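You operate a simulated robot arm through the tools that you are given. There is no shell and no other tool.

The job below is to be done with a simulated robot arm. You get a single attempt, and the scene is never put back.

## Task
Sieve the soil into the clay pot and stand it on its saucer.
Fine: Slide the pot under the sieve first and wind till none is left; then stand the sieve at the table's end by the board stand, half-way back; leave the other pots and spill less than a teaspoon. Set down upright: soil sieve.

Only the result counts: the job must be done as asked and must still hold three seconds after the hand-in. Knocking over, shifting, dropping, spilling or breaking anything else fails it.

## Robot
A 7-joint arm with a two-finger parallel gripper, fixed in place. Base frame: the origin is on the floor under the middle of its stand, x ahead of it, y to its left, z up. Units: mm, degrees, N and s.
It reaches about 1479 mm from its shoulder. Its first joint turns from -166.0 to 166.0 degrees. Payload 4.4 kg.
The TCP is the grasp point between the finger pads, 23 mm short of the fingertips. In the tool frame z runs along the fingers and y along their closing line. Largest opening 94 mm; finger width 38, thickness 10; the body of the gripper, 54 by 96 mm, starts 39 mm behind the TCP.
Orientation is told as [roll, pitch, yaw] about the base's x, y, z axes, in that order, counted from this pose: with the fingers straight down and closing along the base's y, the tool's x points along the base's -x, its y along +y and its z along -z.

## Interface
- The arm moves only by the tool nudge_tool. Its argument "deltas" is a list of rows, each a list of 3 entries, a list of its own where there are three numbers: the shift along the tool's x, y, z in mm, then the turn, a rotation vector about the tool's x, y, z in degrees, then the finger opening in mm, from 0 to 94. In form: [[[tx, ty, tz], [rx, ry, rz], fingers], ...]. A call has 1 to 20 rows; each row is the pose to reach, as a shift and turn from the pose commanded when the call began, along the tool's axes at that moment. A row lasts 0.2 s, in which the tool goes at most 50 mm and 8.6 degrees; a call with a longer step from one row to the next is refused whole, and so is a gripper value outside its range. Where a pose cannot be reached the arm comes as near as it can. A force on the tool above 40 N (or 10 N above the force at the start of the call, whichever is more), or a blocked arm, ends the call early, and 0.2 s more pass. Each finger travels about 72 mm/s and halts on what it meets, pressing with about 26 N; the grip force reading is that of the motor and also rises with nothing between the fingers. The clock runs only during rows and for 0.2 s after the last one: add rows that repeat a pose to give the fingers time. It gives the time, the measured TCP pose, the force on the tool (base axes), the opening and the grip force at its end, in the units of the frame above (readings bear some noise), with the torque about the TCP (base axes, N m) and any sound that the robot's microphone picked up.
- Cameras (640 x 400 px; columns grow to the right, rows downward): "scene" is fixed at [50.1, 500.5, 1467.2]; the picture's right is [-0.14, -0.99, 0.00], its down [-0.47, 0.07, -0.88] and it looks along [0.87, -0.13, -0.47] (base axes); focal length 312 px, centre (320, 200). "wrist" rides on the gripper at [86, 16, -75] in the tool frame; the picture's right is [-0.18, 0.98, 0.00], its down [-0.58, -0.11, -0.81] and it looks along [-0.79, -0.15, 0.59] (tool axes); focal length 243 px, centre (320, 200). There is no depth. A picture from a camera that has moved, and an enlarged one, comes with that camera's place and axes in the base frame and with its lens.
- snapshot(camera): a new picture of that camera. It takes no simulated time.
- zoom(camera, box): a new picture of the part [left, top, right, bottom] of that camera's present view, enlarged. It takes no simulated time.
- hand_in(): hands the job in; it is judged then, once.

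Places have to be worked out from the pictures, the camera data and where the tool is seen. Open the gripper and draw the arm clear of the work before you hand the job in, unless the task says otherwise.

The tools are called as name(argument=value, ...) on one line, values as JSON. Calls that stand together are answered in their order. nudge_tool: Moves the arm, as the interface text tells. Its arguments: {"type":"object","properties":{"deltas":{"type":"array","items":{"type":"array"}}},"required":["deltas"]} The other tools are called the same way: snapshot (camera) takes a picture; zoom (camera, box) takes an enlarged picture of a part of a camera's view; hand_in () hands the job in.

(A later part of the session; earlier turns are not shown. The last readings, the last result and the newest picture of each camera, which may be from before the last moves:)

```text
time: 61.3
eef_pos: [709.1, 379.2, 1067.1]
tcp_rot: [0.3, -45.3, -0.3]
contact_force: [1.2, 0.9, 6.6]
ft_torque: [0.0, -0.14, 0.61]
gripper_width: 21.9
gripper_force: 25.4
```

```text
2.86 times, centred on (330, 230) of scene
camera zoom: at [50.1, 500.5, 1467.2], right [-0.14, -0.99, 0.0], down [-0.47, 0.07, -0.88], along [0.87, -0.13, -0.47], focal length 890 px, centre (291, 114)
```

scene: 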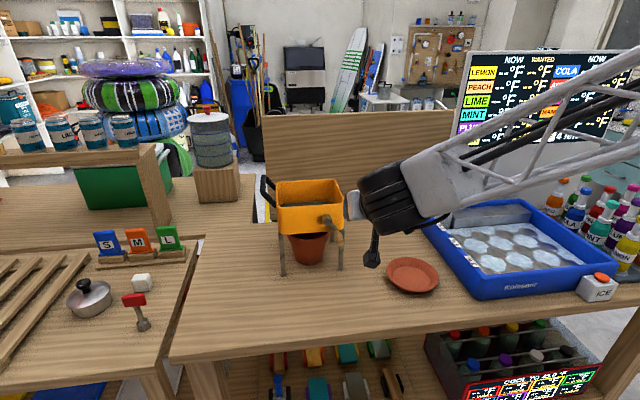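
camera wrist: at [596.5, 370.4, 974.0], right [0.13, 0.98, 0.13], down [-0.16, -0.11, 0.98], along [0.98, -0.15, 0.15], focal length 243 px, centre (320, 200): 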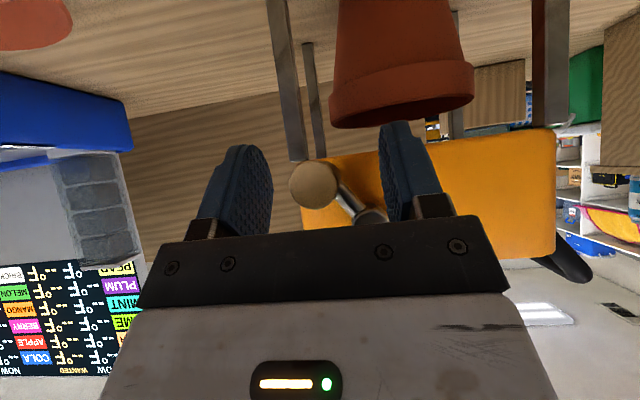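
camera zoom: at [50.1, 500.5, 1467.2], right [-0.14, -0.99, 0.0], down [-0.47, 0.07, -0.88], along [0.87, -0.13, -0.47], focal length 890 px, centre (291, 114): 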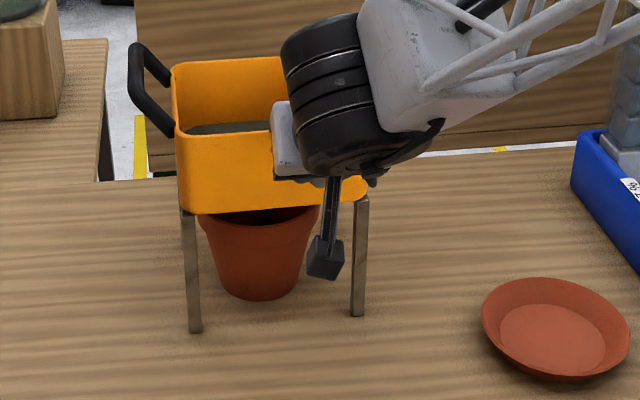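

The sieve got dragged ~9 mm toward −y over the top (grip force had risen to 25 N on the thicker part of the handle, adding drag). I relax the grip further to cut the drag.

nudge_tool(deltas=[[[0, 0, 0], [0, 0, 0], 21.8], [[0, 0, 0], [0, 0, 0], 21.8]])

zoom(camera="wrist", box=[200, 60, 500, 240])

zoom(camera="scene", box=[270, 170, 370, 280])

```text
time: 61.9
eef_pos: [709.3, 379.1, 1064.9]
tcp_rot: [0.4, -45.3, -0.3]
contact_force: [-0.4, 0.5, -0.7]
ft_torque: [0.0, 0.06, 0.05]
gripper_width: 22.3
gripper_force: 0.9
```

```text
2.13 times, centred on (350, 150) of wrist
camera zoom: at [596.0, 395.2, 1057.0], right [0.13, 0.98, 0.13], down [-0.16, -0.11, 0.98], along [0.98, -0.15, 0.15], focal length 518 px, centre (256, 307)
```

zoom: 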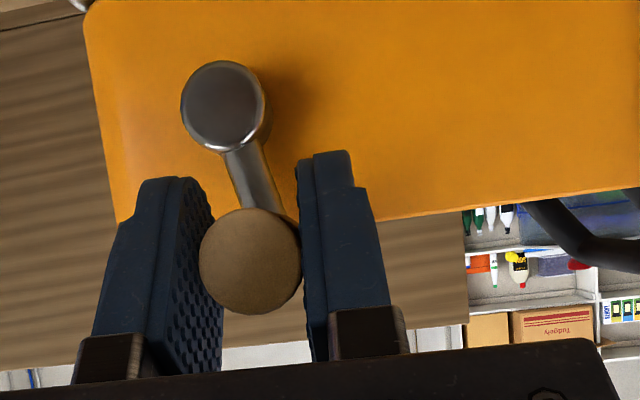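

```text
3.64 times, centred on (320, 225) of scene
camera zoom: at [50.1, 500.5, 1467.2], right [-0.14, -0.99, 0.0], down [-0.47, 0.07, -0.88], along [0.87, -0.13, -0.47], focal length 1133 px, centre (320, 109)
```

zoom: 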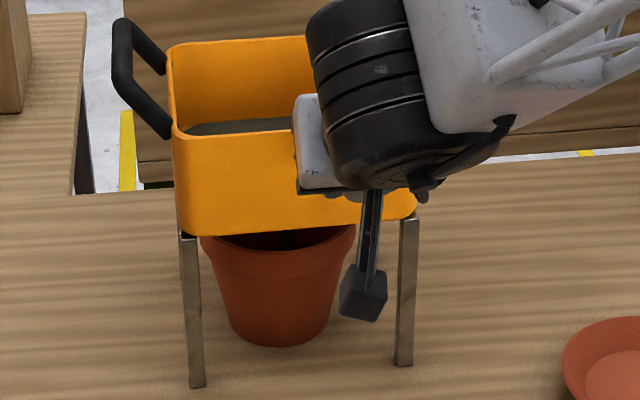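

Good view: hub at y≈368, handle at ≈350° with grip-point radius ≈46.5 (the handle flares outward). With a near-zero grip I push it across the top to see whether the sieve stays put.

nudge_tool(deltas=[[[-0.7, -5, -0.7], [0, 0, 0], 21.9], [[-1, -11, -1], [0, 0, 0], 21.9], [[-0.7, -17, -0.7], [0, 0, 0], 21.9], [[0.5, -25, 0.5], [0, 0, 0], 21.9]])

zoom(camera="wrist", box=[200, 60, 500, 240])

zoom(camera="scene", box=[270, 170, 370, 280])

```text
time: 62.9
eef_pos: [707.6, 354.7, 1064.5]
tcp_rot: [0.3, -45.2, -0.3]
contact_force: [-0.7, 0.1, -1.5]
ft_torque: [-0.02, 0.01, 0.05]
gripper_width: 22.5
gripper_force: 0.5
```

```text
2.13 times, centred on (350, 150) of wrist
camera zoom: at [595.5, 371.0, 1055.8], right [0.13, 0.98, 0.13], down [-0.16, -0.11, 0.98], along [0.98, -0.15, 0.15], focal length 518 px, centre (256, 307)
```

zoom: 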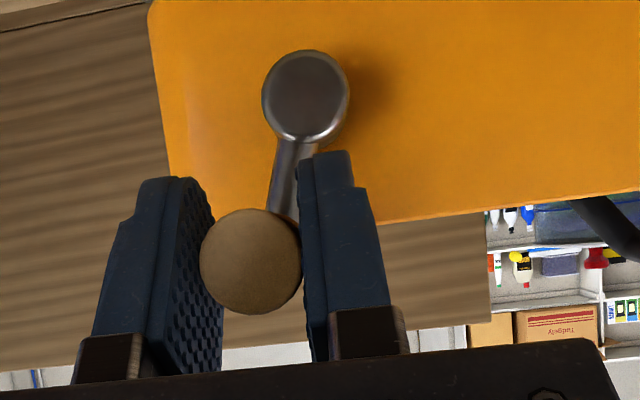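

```text
3.64 times, centred on (320, 225) of scene
camera zoom: at [50.1, 500.5, 1467.2], right [-0.14, -0.99, 0.0], down [-0.47, 0.07, -0.88], along [0.87, -0.13, -0.47], focal length 1133 px, centre (320, 109)
```

zoom: 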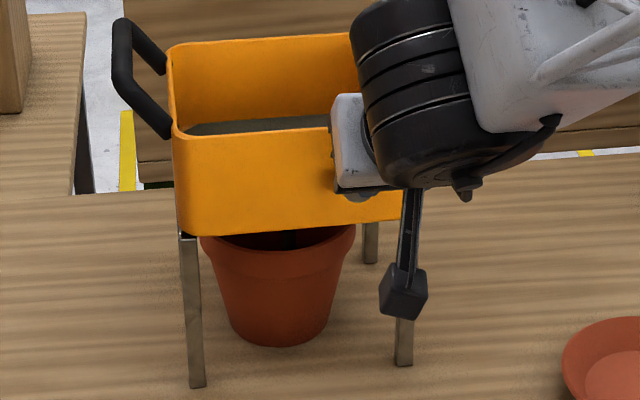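

With the light grip the crank turned freely and the sieve did not move. I go on to 90°, firming the grip only on the side where the motion is vertical.

nudge_tool(deltas=[[[1.6, -5.8, 1.6], [0, 0, 0], 21.9], [[4.5, -12.8, 4.5], [0, 0, 0], 21.8], [[8.1, -19, 8.1], [0, 0, 0], 21.6], [[12.5, -24.2, 12.5], [0, 0, 0], 21.5], [[17.5, -28.2, 17.5], [0, 0, 0], 21.4], [[22.9, -31, 22.9], [0, 0, 0], 21.4], [[28.5, -32.4, 28.5], [0, 0, 0], 21.4], [[31.4, -32.6, 31.4], [0, 0, 0], 21.4]])

zoom(camera="wrist", box=[200, 60, 500, 240])

zoom(camera="scene", box=[270, 170, 370, 280])

```text
time: 64.7
eef_pos: [707.4, 321.7, 1021.0]
tcp_rot: [0.3, -45.2, -0.4]
contact_force: [-1.5, 2.8, 0.3]
ft_torque: [0.02, -0.01, 0.1]
gripper_width: 23.0
gripper_force: 1.0
```

```text
2.13 times, centred on (350, 150) of wrist
camera zoom: at [595.5, 338.0, 1012.0], right [0.13, 0.98, 0.13], down [-0.16, -0.11, 0.98], along [0.98, -0.15, 0.15], focal length 518 px, centre (256, 307)
```

zoom: 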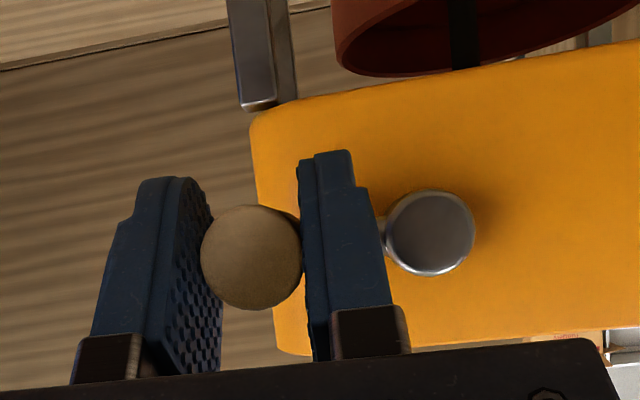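

```text
3.64 times, centred on (320, 225) of scene
camera zoom: at [50.1, 500.5, 1467.2], right [-0.14, -0.99, 0.0], down [-0.47, 0.07, -0.88], along [0.87, -0.13, -0.47], focal length 1133 px, centre (320, 109)
```

zoom: 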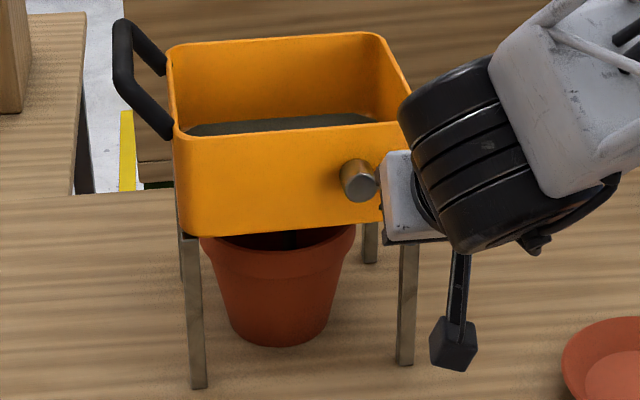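

I zoom in on the dark strip visible in the pot's mouth under the box.

zoom(camera="wrist", box=[340, 0, 540, 110])

zoom(camera="scene", box=[295, 190, 355, 250])

```text
3.20 times, centred on (440, 55) of wrist
camera zoom: at [595.5, 338.0, 1012.0], right [0.13, 0.98, 0.13], down [-0.16, -0.11, 0.98], along [0.98, -0.15, 0.15], focal length 776 px, centre (-64, 664)
```

zoom: 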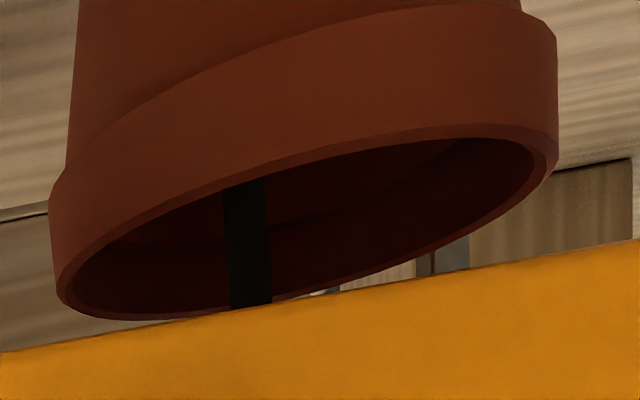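

```text
6.67 times, centred on (325, 220) of scene
camera zoom: at [50.1, 500.5, 1467.2], right [-0.14, -0.99, 0.0], down [-0.47, 0.07, -0.88], along [0.87, -0.13, -0.47], focal length 2076 px, centre (287, 67)
```

zoom: 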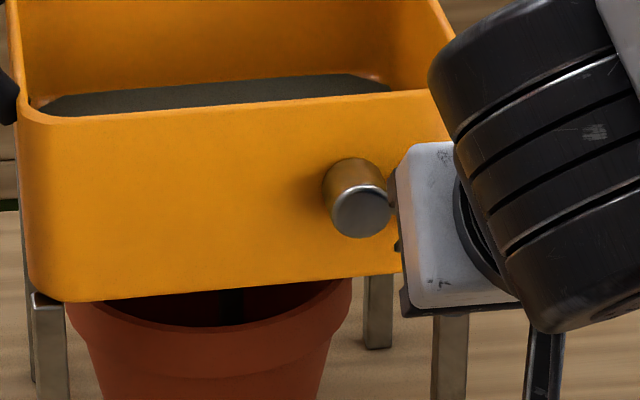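

That dark strip is the soil stream falling from the sieve's centre into the pot — so winding works and the stream lands well inside the pot. I push the sieve +8 mm back toward centre and continue 90°→270° with a light grip.

nudge_tool(deltas=[[[0, 4, 0], [0, 0, 0], 21.6], [[0, 8, 0], [0, 0, 0], 21.6], [[5.7, 8.7, 5.7], [0, 0, 0], 21.6], [[11.2, 10.8, 11.2], [0, 0, 0], 21.6], [[16.4, 14.2, 16.4], [0, 0, 0], 21.6], [[21.1, 18.9, 21.1], [0, 0, 0], 21.6], [[25.2, 24.6, 25.2], [0, 0, 0], 21.8], [[28.5, 31.3, 28.5], [0, 0, 0], 21.9], [[30.9, 38.6, 30.9], [0, 0, 0], 21.9], [[32.4, 46.4, 32.4], [0, 0, 0], 21.9], [[32.9, 54.5, 32.9], [0, 0, 0], 21.9], [[32.4, 62.6, 32.4], [0, 0, 0], 21.9], [[30.9, 70.4, 30.9], [0, 0, 0], 21.9], [[28.5, 77.8, 28.5], [0, 0, 0], 21.8], [[25.2, 84.4, 25.2], [0, 0, 0], 21.7], [[21.1, 90.1, 21.1], [0, 0, 0], 21.6], [[16.4, 94.8, 16.4], [0, 0, 0], 21.6], [[11.2, 98.2, 11.2], [0, 0, 0], 21.6], [[5.7, 100.3, 5.7], [0, 0, 0], 21.6], [[0, 101, 0], [0, 0, 0], 21.6]])

zoom(camera="wrist", box=[200, 0, 520, 240])

zoom(camera="scene", box=[270, 170, 370, 280])

```text
time: 68.9
eef_pos: [708.6, 421.2, 1021.0]
tcp_rot: [0.4, -45.3, -0.3]
contact_force: [5.0, -3.8, 0.5]
ft_torque: [0.02, -0.12, -0.77]
gripper_width: 23.1
gripper_force: 25.8
```

```text
1.67 times, centred on (360, 120) of wrist
camera zoom: at [595.5, 437.9, 1012.8], right [0.13, 0.98, 0.13], down [-0.16, -0.11, 0.98], along [0.98, -0.15, 0.15], focal length 404 px, centre (253, 333)
```

zoom: 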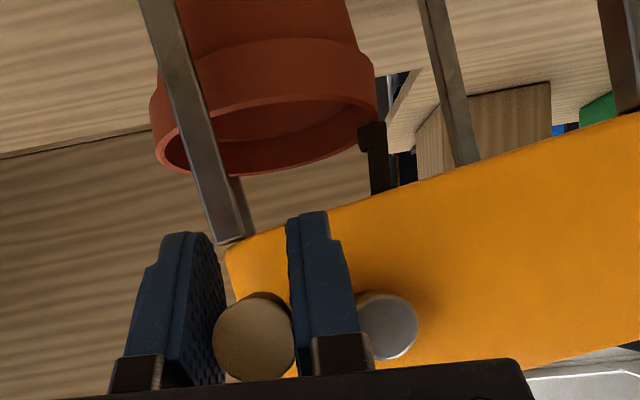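

```text
3.64 times, centred on (320, 225) of scene
camera zoom: at [50.1, 500.5, 1467.2], right [-0.14, -0.99, 0.0], down [-0.47, 0.07, -0.88], along [0.87, -0.13, -0.47], focal length 1133 px, centre (320, 109)
```

zoom: 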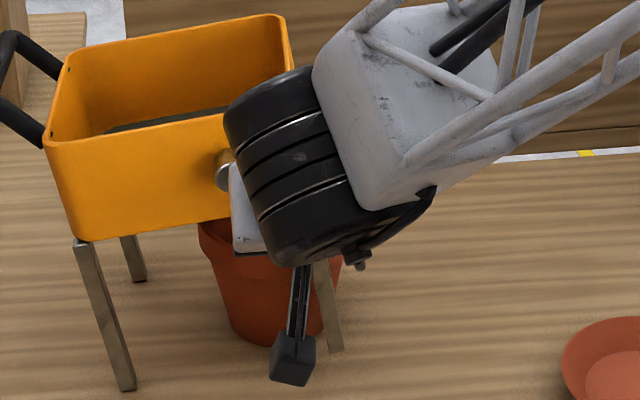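

The light grip slipped vertically and pushed the whole sieve +y instead of turning the crank. I look closely at the stream and table before any more time passes.

zoom(camera="wrist", box=[260, 0, 460, 130])

zoom(camera="scene", box=[255, 165, 375, 285])

snapshot(camera="scene")

```text
3.08 times, centred on (360, 65) of wrist
camera zoom: at [595.5, 437.9, 1012.8], right [0.13, 0.98, 0.13], down [-0.16, -0.11, 0.98], along [0.98, -0.15, 0.15], focal length 746 px, centre (197, 615)
```

zoom: 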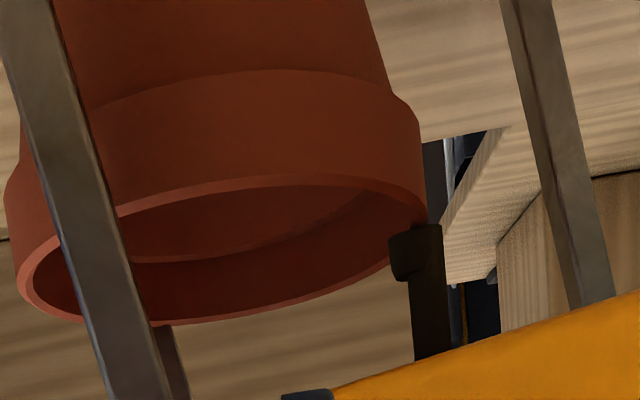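

```text
3.33 times, centred on (315, 225) of scene
camera zoom: at [50.1, 500.5, 1467.2], right [-0.14, -0.99, 0.0], down [-0.47, 0.07, -0.88], along [0.87, -0.13, -0.47], focal length 1038 px, centre (337, 117)
```

zoom: 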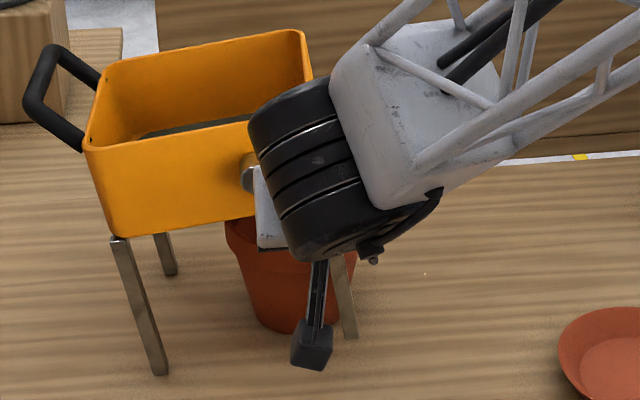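

```text
taken
```

scene: 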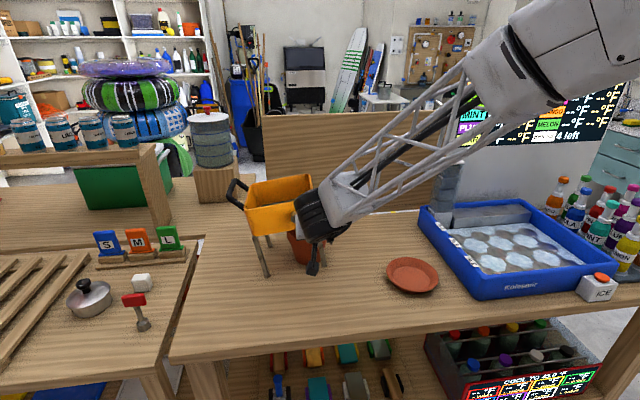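

The sieve is tipped ~8° onto its left feet by the sideways push (pivot at y≈554); it is light (~0.9 kg). I reverse gently along the arc that lets it settle back on all four feet without turning the crank.

nudge_tool(deltas=[[[2.4, -4.5, 2.4], [0, 0, 0], 21.6], [[4.8, -9, 4.8], [0, 0, 0], 21.6], [[7.2, -13.5, 7.2], [0, 0, 0], 21.6], [[9.6, -18, 9.6], [0, 0, 0], 21.6], [[12, -22.5, 12], [0, 0, 0], 21.6], [[14.5, -27, 14.5], [0, 0, 0], 21.6]])

zoom(camera="wrist", box=[200, 0, 520, 240])

zoom(camera="scene", box=[255, 165, 375, 285])

```text
time: 70.3
eef_pos: [707.8, 395.6, 999.9]
tcp_rot: [0.3, -45.1, -0.3]
contact_force: [-1.3, 1.7, -0.4]
ft_torque: [-0.04, -0.03, -0.01]
gripper_width: 22.4
gripper_force: 1.4
```

```text
1.67 times, centred on (360, 120) of wrist
camera zoom: at [595.7, 412.0, 991.1], right [0.13, 0.98, 0.13], down [-0.16, -0.11, 0.98], along [0.98, -0.15, 0.15], focal length 404 px, centre (253, 333)
```

zoom: 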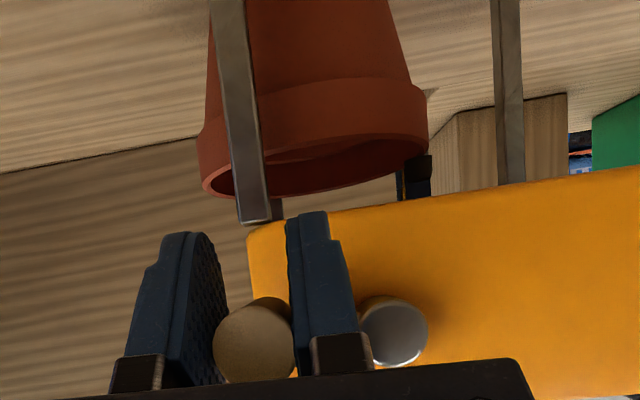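

```text
3.33 times, centred on (315, 225) of scene
camera zoom: at [50.1, 500.5, 1467.2], right [-0.14, -0.99, 0.0], down [-0.47, 0.07, -0.88], along [0.87, -0.13, -0.47], focal length 1038 px, centre (337, 117)
```

zoom: 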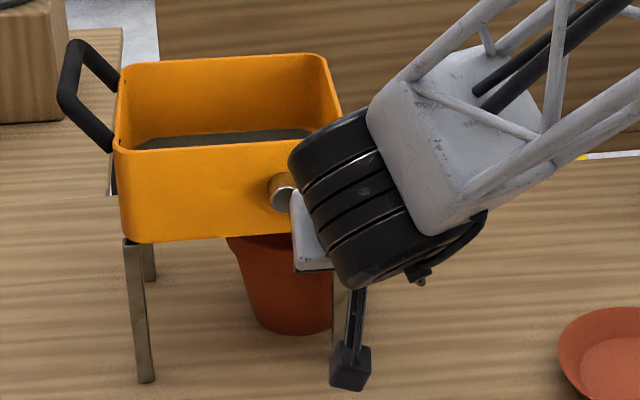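

The sieve stands upright again, centred near y≈478; the pot stays at y≈419. I zoom on the dark piece under the box to see whether it is a fixed spout or soil.

zoom(camera="wrist", box=[360, 40, 500, 140])

zoom(camera="scene", box=[265, 170, 325, 230])

```text
4.00 times, centred on (430, 90) of wrist
camera zoom: at [595.7, 412.0, 991.1], right [0.13, 0.98, 0.13], down [-0.16, -0.11, 0.98], along [0.98, -0.15, 0.15], focal length 970 px, centre (-120, 640)
```

zoom: 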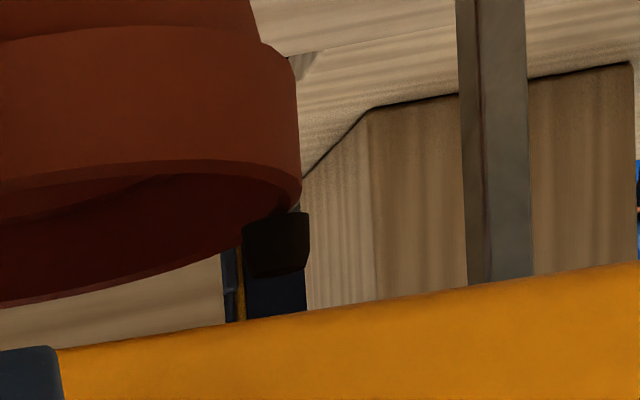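

```text
6.67 times, centred on (295, 200) of scene
camera zoom: at [50.1, 500.5, 1467.2], right [-0.14, -0.99, 0.0], down [-0.47, 0.07, -0.88], along [0.87, -0.13, -0.47], focal length 2076 px, centre (487, 200)
```

zoom: 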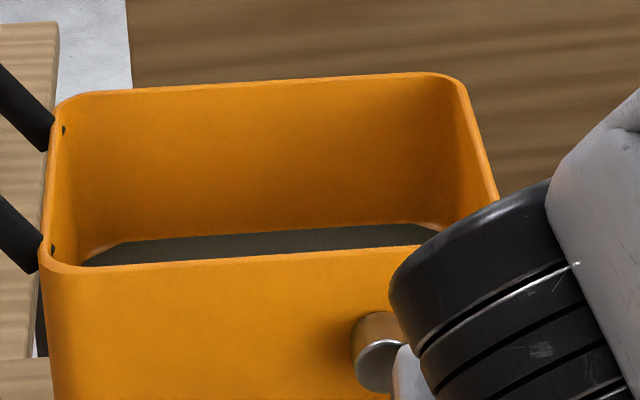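

It looks like a short fixed black spout under the box centre, whose end passes just above the rim; so I re-centre the pot under it by pushing +y again. First release the handle, back out and rise.

nudge_tool(deltas=[[[0, 0, 0], [0, 0, 0], 40], [[0, 0, 0], [0, 0, 0], 60], [[14, 0, -14], [0, 0, 0], 60], [[35, 0, -35], [0, 0, 0], 60], [[56.6, 0, -56.6], [0, 0, 0], 60], [[28.3, 0, -84.9], [0, 0, 0], 60], [[0, 0, -113.2], [0, 0, 0], 60], [[-28.3, 0, -141.4], [0, 0, 0], 60], [[-56.5, 0, -169.7], [0, 0, 0], 60]])

nudge_tool(deltas=[[[-15, -22, 15], [-5.8, 0, -5.8], 60], [[-30, -44, 30], [-11.6, 0, -11.6], 60], [[-45, -66, 45], [-17.4, 0, -17.4], 60], [[-60, -88, 60], [-23.1, 0, -23.1], 60], [[-75, -110, 75], [-28.9, 0, -28.9], 60], [[-90, -132, 90], [-34.7, 0, -34.7], 60], [[-105, -154, 105], [-40.5, 0, -40.5], 60], [[-120, -176, 120], [-46.3, 0, -46.3], 60], [[-135, -198, 135], [-52.1, 0, -52.1], 60], [[-150, -222, 150], [-57.9, 0, -57.9], 60], [[-164, -246, 164], [-63.6, 0, -63.6], 60], [[-164, -246, 164], [-63.6, 0, -63.6], 60]])

snapshot(camera="scene")

zoom(camera="scene", box=[250, 170, 350, 280])

snapshot(camera="wrist")

```text
time: 72.3
eef_pos: [630.1, 395.5, 1160.5]
tcp_rot: [0.2, -45.3, -0.3]
contact_force: [-0.3, -0.8, -0.6]
ft_torque: [-0.01, -0.01, -0.04]
gripper_width: 59.9
gripper_force: 0.1
```

```text
time: 74.9
eef_pos: [861.1, 150.0, 1160.1]
tcp_rot: [-0.3, -45.2, 90.1]
contact_force: [-0.2, -1.4, -1.4]
ft_torque: [-0.02, 0.01, -0.02]
gripper_width: 60.1
gripper_force: 0.0
out of reach, approached as far as the arm can: row 3, 4
```

```text
taken
```

scene: 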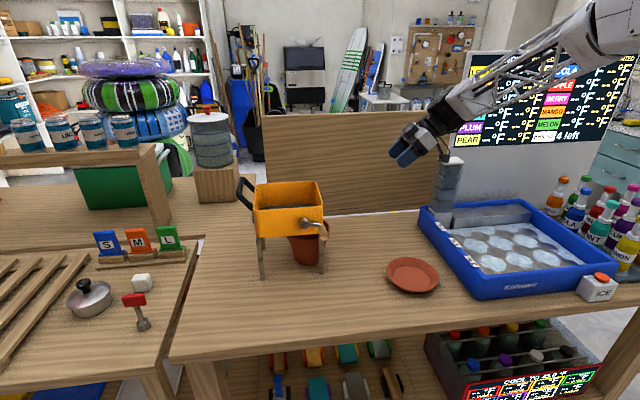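

```text
3.64 times, centred on (300, 225) of scene
camera zoom: at [50.1, 500.5, 1467.2], right [-0.14, -0.99, 0.0], down [-0.47, 0.07, -0.88], along [0.87, -0.13, -0.47], focal length 1133 px, centre (393, 109)
```

zoom: 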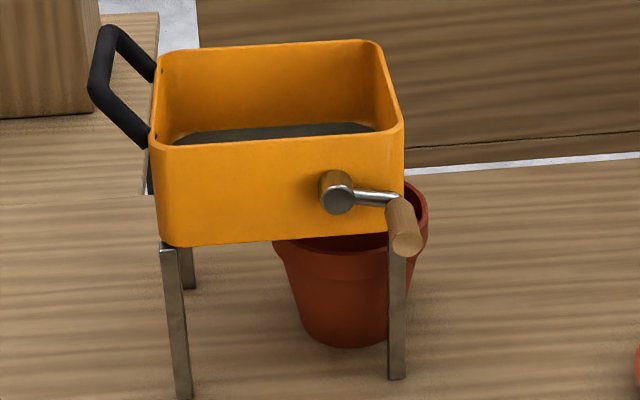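

```text
taken
camera wrist: at [845.3, 35.2, 1151.1], right [-0.98, 0.13, 0.13], down [0.1, -0.16, 0.98], along [0.15, 0.98, 0.15], focal length 243 px, centre (320, 200)
```

wrist: 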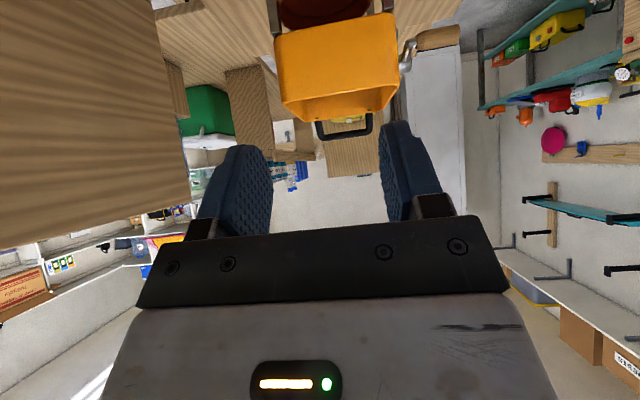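

No soil is visible on the table; pot still at y≈419, sieve centre ≈ (856, 480). I lower beside the right legs again for a +y push of the pot.

nudge_tool(deltas=[[[17.7, 1, 40.3], [0, -5, 0], 60], [[35.3, 2, 80.6], [0, -10, 0], 60], [[53, 3, 120.9], [0, -10, 0], 60], [[70.7, 4, 161.1], [0, -10, 0], 60], [[88.4, 5, 201.4], [0, -10, 0], 60], [[106, 6, 241.7], [0, -10, 0], 60], [[123.7, 7, 282], [0, -10, 0], 60], [[123.7, 7, 282], [0, -10, 0], 60]])

snapshot(camera="wrist")

snapshot(camera="scene")

```text
time: 76.7
eef_pos: [854.8, 263.3, 873.9]
tcp_rot: [-0.4, -55.2, 90.1]
contact_force: [-0.3, -0.5, -0.3]
ft_torque: [0.02, 0.02, -0.01]
gripper_width: 59.9
gripper_force: 0.1
```

```text
taken
camera wrist: at [839.3, 152.3, 845.7], right [-0.98, 0.11, 0.15], down [0.1, -0.33, 0.94], along [0.15, 0.94, 0.31], focal length 243 px, centre (320, 200)
```

wrist: 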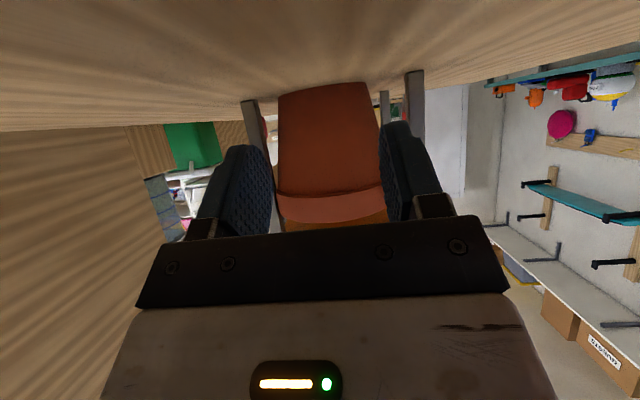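

```text
taken
```

scene: 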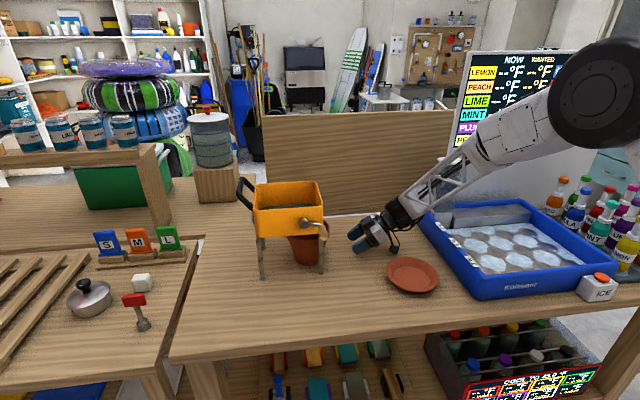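

Pot is lined up between the right legs. I push it +y to about y≈480 (TCP y≈406).

nudge_tool(deltas=[[[-14.9, 0, 21.3], [0, 0, 0], 60], [[-29.8, 0, 42.6], [0, 0, 0], 60], [[-43, 0, 61.4], [0, 0, 0], 60], [[-47.6, 0, 68], [0, 0, 0], 60], [[-52.2, 0, 74.5], [0, 0, 0], 60], [[-56.3, 0, 80.3], [0, 0, 0], 60], [[-60.3, 0, 86], [0, 0, 0], 60], [[-64.3, 0, 91.7], [0, 0, 0], 60], [[-68.3, 0, 97.5], [0, 0, 0], 60], [[-72.3, 0, 103.2], [0, 0, 0], 60], [[-76.3, 0, 108.9], [0, 0, 0], 60], [[-79.8, 0, 113.8], [0, 0, 0], 60], [[-82, 0, 117], [0, 0, 0], 60], [[-82, 0, 117], [0, 0, 0], 60]])

zoom(camera="scene", box=[250, 170, 350, 280])

snapshot(camera="wrist")

```text
time: 79.7
eef_pos: [854.5, 403.2, 875.4]
tcp_rot: [-0.4, -55.2, 90.2]
contact_force: [0.6, -0.5, -0.9]
ft_torque: [-0.01, 0.02, -0.02]
gripper_width: 60.4
gripper_force: 0.3
```

```text
3.64 times, centred on (300, 225) of scene
camera zoom: at [50.1, 500.5, 1467.2], right [-0.14, -0.99, 0.0], down [-0.47, 0.07, -0.88], along [0.87, -0.13, -0.47], focal length 1133 px, centre (393, 109)
```

zoom: 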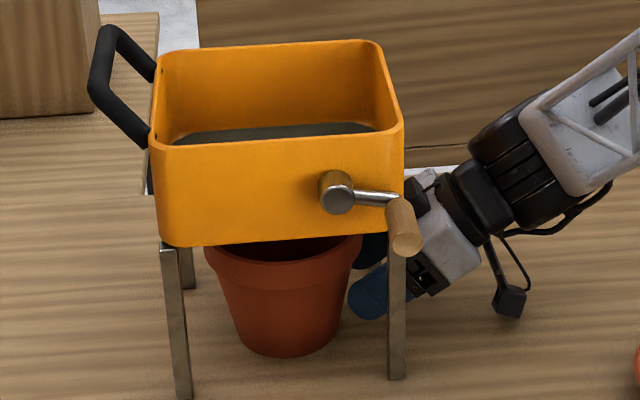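

```text
taken
camera wrist: at [839.3, 293.6, 846.0], right [-0.98, 0.11, 0.15], down [0.1, -0.33, 0.94], along [0.15, 0.94, 0.31], focal length 243 px, centre (320, 200)
```

wrist: 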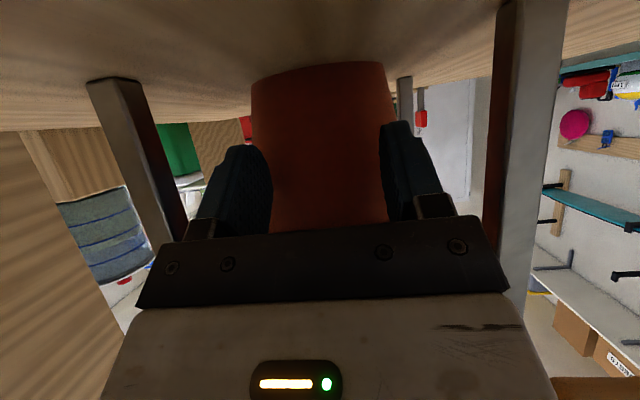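

Pot ≈ (859, 478), sieve centre ≈ (857, 480): centred. I retreat, rise and swing back to the front.

nudge_tool(deltas=[[[20.5, 0, -29.2], [0, 0, 0], 60], [[41, 0, -58.5], [0, 0, 0], 60], [[61.5, 0, -87.8], [0, 0, 0], 60], [[82, 0, -117], [0, 0, 0], 60], [[57, 0, -151], [0, 0, 0], 60], [[32.4, 0, -185], [0, 0, 0], 60], [[7.6, 0, -219], [0, 0, 0], 60], [[-17.2, 0, -253], [0, 0, 0], 60], [[-42, 0, -287], [0, 0, 0], 60]])

nudge_tool(deltas=[[[-24.6, 10, -17.2], [6.7, 0, 4.7], 60], [[-52, 30, -30.3], [13.4, 0, 9.4], 60], [[-71.7, 60, -31.9], [20.1, 0, 14.1], 60], [[-80.3, 90, -19.6], [26.8, 0, 18.8], 60], [[-88.9, 120, -7.3], [33.5, 0, 23.5], 60], [[-97.5, 150, 4.9], [40.2, 0, 28.2], 60], [[-106.1, 180, 17.2], [46.9, 0, 32.9], 60], [[-114.8, 210, 29.5], [53.6, 0, 37.6], 60], [[-123.4, 235, 41.8], [60.3, 0, 42.3], 60], [[-132, 255, 54.1], [67, 0, 47], 60], [[-140, 268, 65.5], [73.7, 0, 51.7], 60], [[-140, 268, 65.5], [73.7, 0, 51.7], 60]])

zoom(camera="scene", box=[250, 170, 350, 280])

```text
time: 81.7
eef_pos: [853.3, 195.1, 1073.1]
tcp_rot: [-0.2, -55.2, 90.1]
contact_force: [1.3, 0.3, -0.4]
ft_torque: [0.03, 0.02, -0.01]
gripper_width: 59.8
gripper_force: 0.0
```

```text
time: 84.3
eef_pos: [585.5, 327.6, 1148.8]
tcp_rot: [0.4, -55.2, -0.7]
contact_force: [0.2, 0.3, 0.3]
ft_torque: [0.01, 0.03, -0.02]
gripper_width: 60.0
gripper_force: 0.1
```

```text
3.64 times, centred on (300, 225) of scene
camera zoom: at [50.1, 500.5, 1467.2], right [-0.14, -0.99, 0.0], down [-0.47, 0.07, -0.88], along [0.87, -0.13, -0.47], focal length 1133 px, centre (393, 109)
```

zoom: 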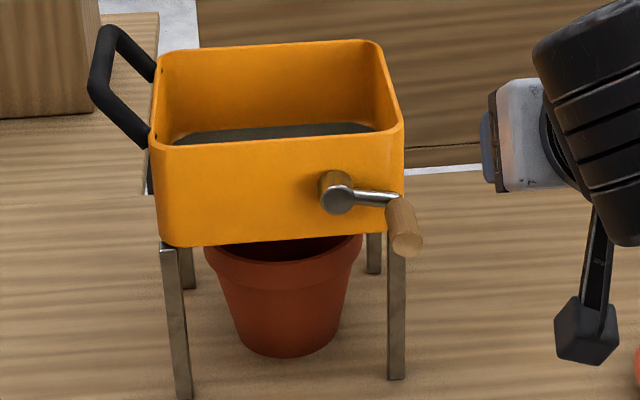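

I line up in front of the handle (y≈391, z≈1018) with a 45° tilt and take a view.

nudge_tool(deltas=[[[16.6, 12.7, 22], [0, 2, 0.1], 60], [[33.2, 25.4, 44], [0, 4, 0.2], 60], [[49.7, 38, 66], [0, 6, 0.3], 60], [[66.3, 50.7, 88], [0, 8, 0.4], 60], [[82.9, 63.4, 110], [0, 10, 0.5], 60], [[82.9, 63.4, 110], [0, 10, 0.5], 60]])

zoom(camera="wrist", box=[200, 0, 520, 240])

```text
time: 85.7
eef_pos: [628.0, 391.2, 1018.0]
tcp_rot: [1.0, -45.2, -1.1]
contact_force: [0.1, 0.4, 0.2]
ft_torque: [-0.02, -0.01, -0.02]
gripper_width: 60.0
gripper_force: 0.1
```

```text
1.67 times, centred on (360, 120) of wrist
camera zoom: at [515.4, 408.7, 1009.1], right [0.14, 0.98, 0.14], down [-0.16, -0.12, 0.98], along [0.98, -0.16, 0.14], focal length 404 px, centre (253, 333)
```

zoom: 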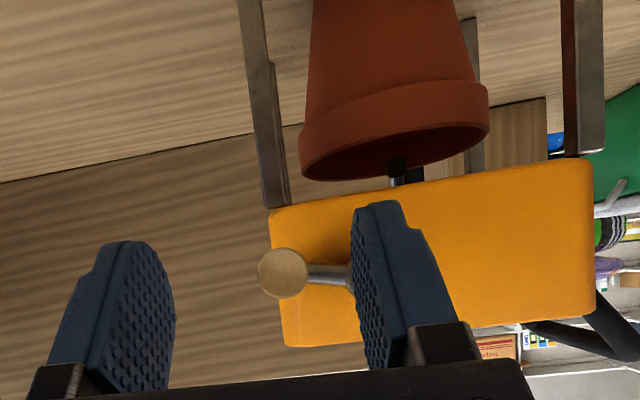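

The spout (dark) hangs over the middle of the pot's mouth. Handle is at about (y 396, z 1010), slightly below horizontal. I advance onto it and straighten the small yaw.

nudge_tool(deltas=[[[-12, 1.5, 14.5], [0.1, 0, -0.4], 60], [[-24, 3, 29], [0.2, 0, -0.8], 60], [[-36, 4.5, 43.5], [0.2, 0, -0.8], 60], [[-46.7, 6, 58], [0.2, 0, -0.8], 60], [[-46.7, 6, 58], [0.2, 0, -0.8], 60]])

zoom(camera="wrist", box=[200, 60, 500, 240])

```text
time: 86.9
eef_pos: [703.0, 397.5, 1011.5]
tcp_rot: [-0.1, -45.2, 0.1]
contact_force: [0.8, -0.1, 0.0]
ft_torque: [-0.03, -0.01, 0.0]
gripper_width: 59.8
gripper_force: 0.1
```

```text
2.13 times, centred on (350, 150) of wrist
camera zoom: at [590.5, 413.6, 1001.9], right [0.13, 0.98, 0.13], down [-0.16, -0.11, 0.98], along [0.98, -0.15, 0.15], focal length 518 px, centre (256, 307)
```

zoom: 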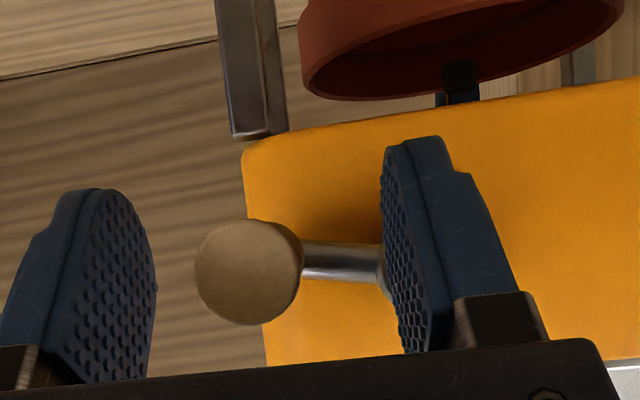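

Handle is centred between the pads at ≈98°. I grip firmly for the downward part to 135°, then relax the grip to a loose cage.

nudge_tool(deltas=[[[0, 0, 0], [0, 0, 0], 35], [[0, 0, 0], [0, 0, 0], 14], [[0, 0, 0], [0, 0, 0], 14], [[0, 0, 0], [0, 0, 0], 14], [[2, 0.5, 2], [0, 0, 0], 14], [[3.9, 1.1, 3.9], [0, 0, 0], 14], [[6.6, 2.4, 6.6], [0, 0, 0], 14], [[9.3, 3.9, 9.3], [0, 0, 0], 14], [[11.8, 5.8, 11.8], [0, 0, 0], 14], [[14.3, 8, 14.3], [0, 0, 0], 14], [[16.6, 10.5, 16.6], [0, 0, 0], 14], [[18.7, 13.2, 18.7], [0, 0, 0], 14]])

zoom(camera="wrist", box=[200, 0, 520, 240])

zoom(camera="scene", box=[250, 170, 350, 280])

```text
time: 89.5
eef_pos: [703.2, 408.9, 986.2]
tcp_rot: [-0.1, -45.3, 0.1]
contact_force: [-1.9, 6.2, 9.1]
ft_torque: [-0.01, 0.12, 0.47]
gripper_width: 21.5
gripper_force: 25.8
```

```text
1.67 times, centred on (360, 120) of wrist
camera zoom: at [590.7, 425.8, 976.4], right [0.13, 0.98, 0.13], down [-0.16, -0.11, 0.98], along [0.98, -0.15, 0.15], focal length 404 px, centre (253, 333)
```

zoom: 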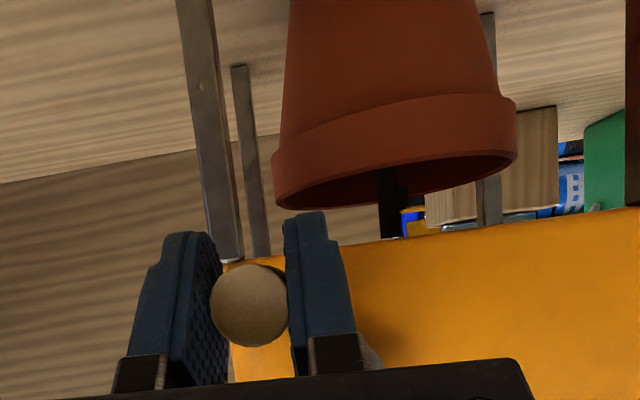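

```text
3.64 times, centred on (300, 225) of scene
camera zoom: at [50.1, 500.5, 1467.2], right [-0.14, -0.99, 0.0], down [-0.47, 0.07, -0.88], along [0.87, -0.13, -0.47], focal length 1133 px, centre (393, 109)
```

zoom: 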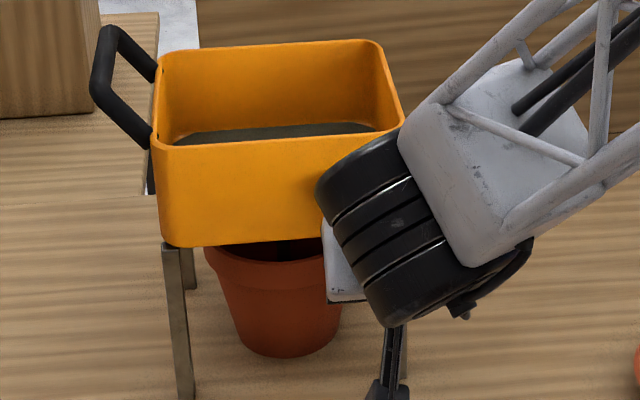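

The stream (dark bar) falls into the mouth again. Now with a loose cage (24 mm) I push the handle along the bottom from 135° to 225°, then re-grip.

nudge_tool(deltas=[[[0, 0, 0], [0, 0, 0], 24], [[0, 0, 0], [0, 0, 0], 24], [[3.3, 6.2, 3.3], [0, 0, 0], 24], [[5.9, 13.2, 5.9], [0, 0, 0], 24], [[7.8, 20.9, 7.8], [0, 0, 0], 24], [[8.8, 28.8, 8.8], [0, 0, 0], 24], [[8.8, 36.9, 8.8], [0, 0, 0], 24], [[7.8, 44.9, 7.8], [0, 0, 0], 24], [[5.9, 52.5, 5.9], [0, 0, 0], 24], [[3.3, 59.5, 3.3], [0, 0, 0], 24], [[0, 65.8, 0], [0, 0, 0], 24]])

zoom(camera="wrist", box=[200, 0, 520, 240])

zoom(camera="scene", box=[250, 170, 350, 280])

```text
time: 91.9
eef_pos: [704.1, 476.6, 984.8]
tcp_rot: [-0.1, -45.2, 0.0]
contact_force: [0.8, -1.7, 0.7]
ft_torque: [0.02, -0.01, -0.01]
gripper_width: 24.9
gripper_force: 1.0
```

```text
1.67 times, centred on (360, 120) of wrist
camera zoom: at [590.3, 492.2, 975.9], right [0.13, 0.98, 0.13], down [-0.16, -0.11, 0.98], along [0.98, -0.15, 0.15], focal length 404 px, centre (253, 333)
```

zoom: 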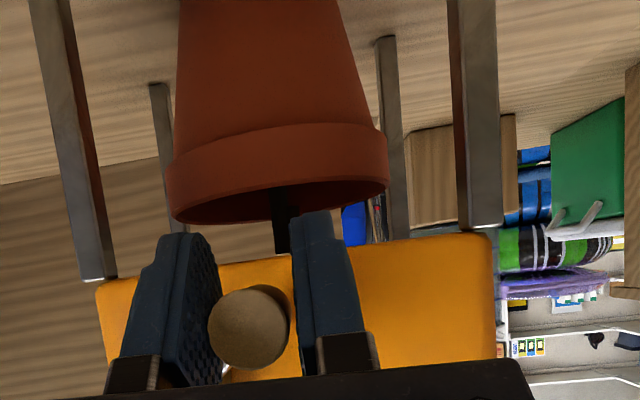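

```text
3.64 times, centred on (300, 225) of scene
camera zoom: at [50.1, 500.5, 1467.2], right [-0.14, -0.99, 0.0], down [-0.47, 0.07, -0.88], along [0.87, -0.13, -0.47], focal length 1133 px, centre (393, 109)
```

zoom: 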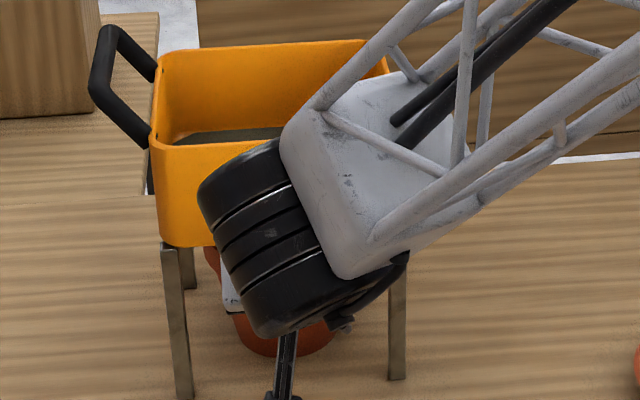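

Sieve stayed put and the crank followed. I grip firmly and take the handle up the left side from ≈232° to 315°.

nudge_tool(deltas=[[[0, 0, 0], [0, 0, 0], 14], [[0, 0, 0], [0, 0, 0], 14], [[-3.8, 3.7, -3.8], [0, 0, 0], 14], [[-8.9, 7, -8.9], [0, 0, 0], 14], [[-14.3, 9.1, -14.3], [0, 0, 0], 14], [[-19.9, 9.8, -19.9], [0, 0, 0], 14], [[-25.4, 9.1, -25.4], [0, 0, 0], 14], [[-30.8, 7, -30.8], [0, 0, 0], 14], [[-35.9, 3.7, -35.9], [0, 0, 0], 14], [[-40.4, -0.9, -40.4], [0, 0, 0], 14], [[-42.5, -3.5, -42.5], [0, 0, 0], 14]])

zoom(camera="wrist", box=[200, 0, 520, 240])

zoom(camera="scene", box=[250, 170, 350, 280])

```text
time: 94.3
eef_pos: [701.7, 472.2, 1043.4]
tcp_rot: [-0.1, -45.2, -0.1]
contact_force: [-4.0, 0.7, -0.1]
ft_torque: [-0.01, 0.11, 0.12]
gripper_width: 21.2
gripper_force: 25.7
```

```text
1.67 times, centred on (360, 120) of wrist
camera zoom: at [589.6, 488.6, 1034.9], right [0.13, 0.98, 0.13], down [-0.16, -0.11, 0.98], along [0.98, -0.15, 0.15], focal length 404 px, centre (253, 333)
```

zoom: 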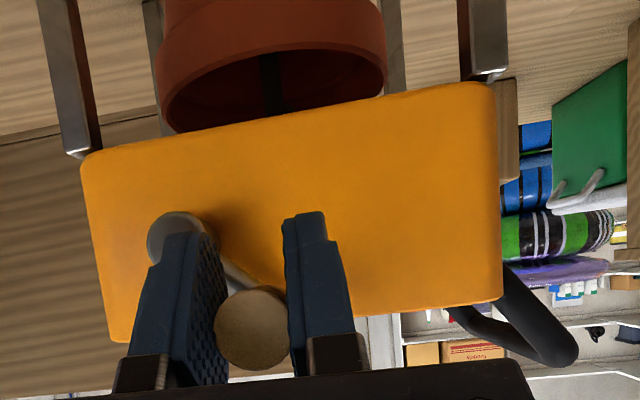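

```text
3.64 times, centred on (300, 225) of scene
camera zoom: at [50.1, 500.5, 1467.2], right [-0.14, -0.99, 0.0], down [-0.47, 0.07, -0.88], along [0.87, -0.13, -0.47], focal length 1133 px, centre (393, 109)
```

zoom: 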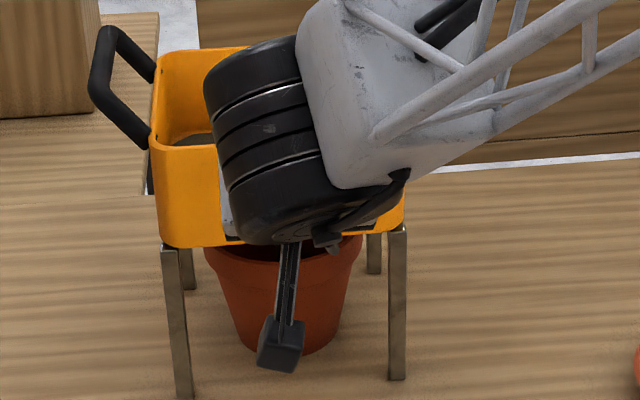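

Crank at 315°, sieve unmoved, stream centred in the pot. Next the loose pass over the top to 45°, then re-grip.

nudge_tool(deltas=[[[0, 0, 0], [0, 0, 0], 24], [[0, 0, 0], [0, 0, 0], 24], [[-3.6, -6.1, -3.6], [0, 0, 0], 24], [[-6.4, -12.9, -6.4], [0, 0, 0], 24], [[-8.3, -20.3, -8.3], [0, 0, 0], 24], [[-9.3, -28.1, -9.3], [0, 0, 0], 24], [[-9.3, -36, -9.3], [0, 0, 0], 24], [[-8.3, -43.8, -8.3], [0, 0, 0], 24], [[-6.4, -51.2, -6.4], [0, 0, 0], 24], [[-3.6, -58, -3.6], [0, 0, 0], 24], [[0, -64, 0], [0, 0, 0], 24], [[0, -64, 0], [0, 0, 0], 14], [[0, -64, 0], [0, 0, 0], 14]])

zoom(camera="wrist", box=[200, 0, 520, 240])

zoom(camera="scene", box=[250, 170, 350, 280])

```text
time: 97.1
eef_pos: [702.7, 407.1, 1044.2]
tcp_rot: [-0.1, -45.2, 0.0]
contact_force: [0.0, 0.2, 0.6]
ft_torque: [0.02, -0.05, 0.55]
gripper_width: 21.7
gripper_force: 25.9
```

```text
1.67 times, centred on (360, 120) of wrist
camera zoom: at [590.0, 424.1, 1035.0], right [0.13, 0.98, 0.13], down [-0.16, -0.11, 0.98], along [0.98, -0.15, 0.15], focal length 404 px, centre (253, 333)
```

zoom: 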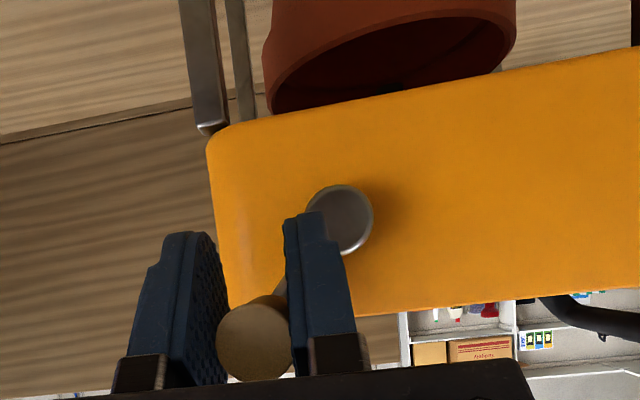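

```text
3.64 times, centred on (300, 225) of scene
camera zoom: at [50.1, 500.5, 1467.2], right [-0.14, -0.99, 0.0], down [-0.47, 0.07, -0.88], along [0.87, -0.13, -0.47], focal length 1133 px, centre (393, 109)
```

zoom: 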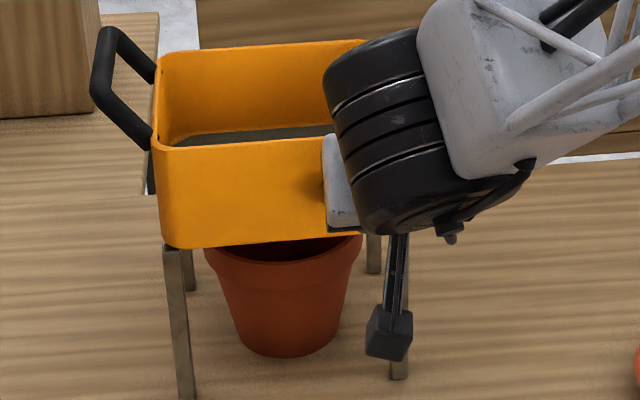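

I zoom on the pot's mouth and on the soil in the box to judge how much is left.

zoom(camera="wrist", box=[320, 0, 480, 80])

zoom(camera="scene", box=[265, 170, 325, 230])

```text
4.00 times, centred on (400, 40) of wrist
camera zoom: at [590.0, 424.1, 1035.0], right [0.13, 0.98, 0.13], down [-0.16, -0.11, 0.98], along [0.98, -0.15, 0.15], focal length 970 px, centre (0, 840)
```

zoom: 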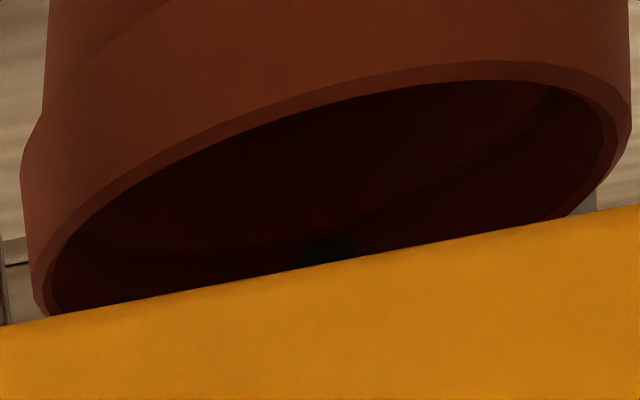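

```text
6.67 times, centred on (295, 200) of scene
camera zoom: at [50.1, 500.5, 1467.2], right [-0.14, -0.99, 0.0], down [-0.47, 0.07, -0.88], along [0.87, -0.13, -0.47], focal length 2076 px, centre (487, 200)
```

zoom: 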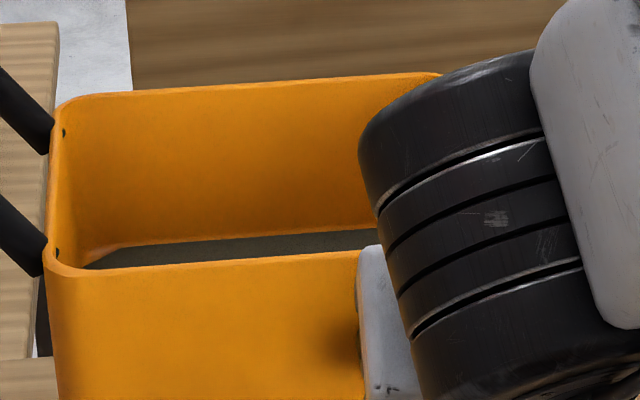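

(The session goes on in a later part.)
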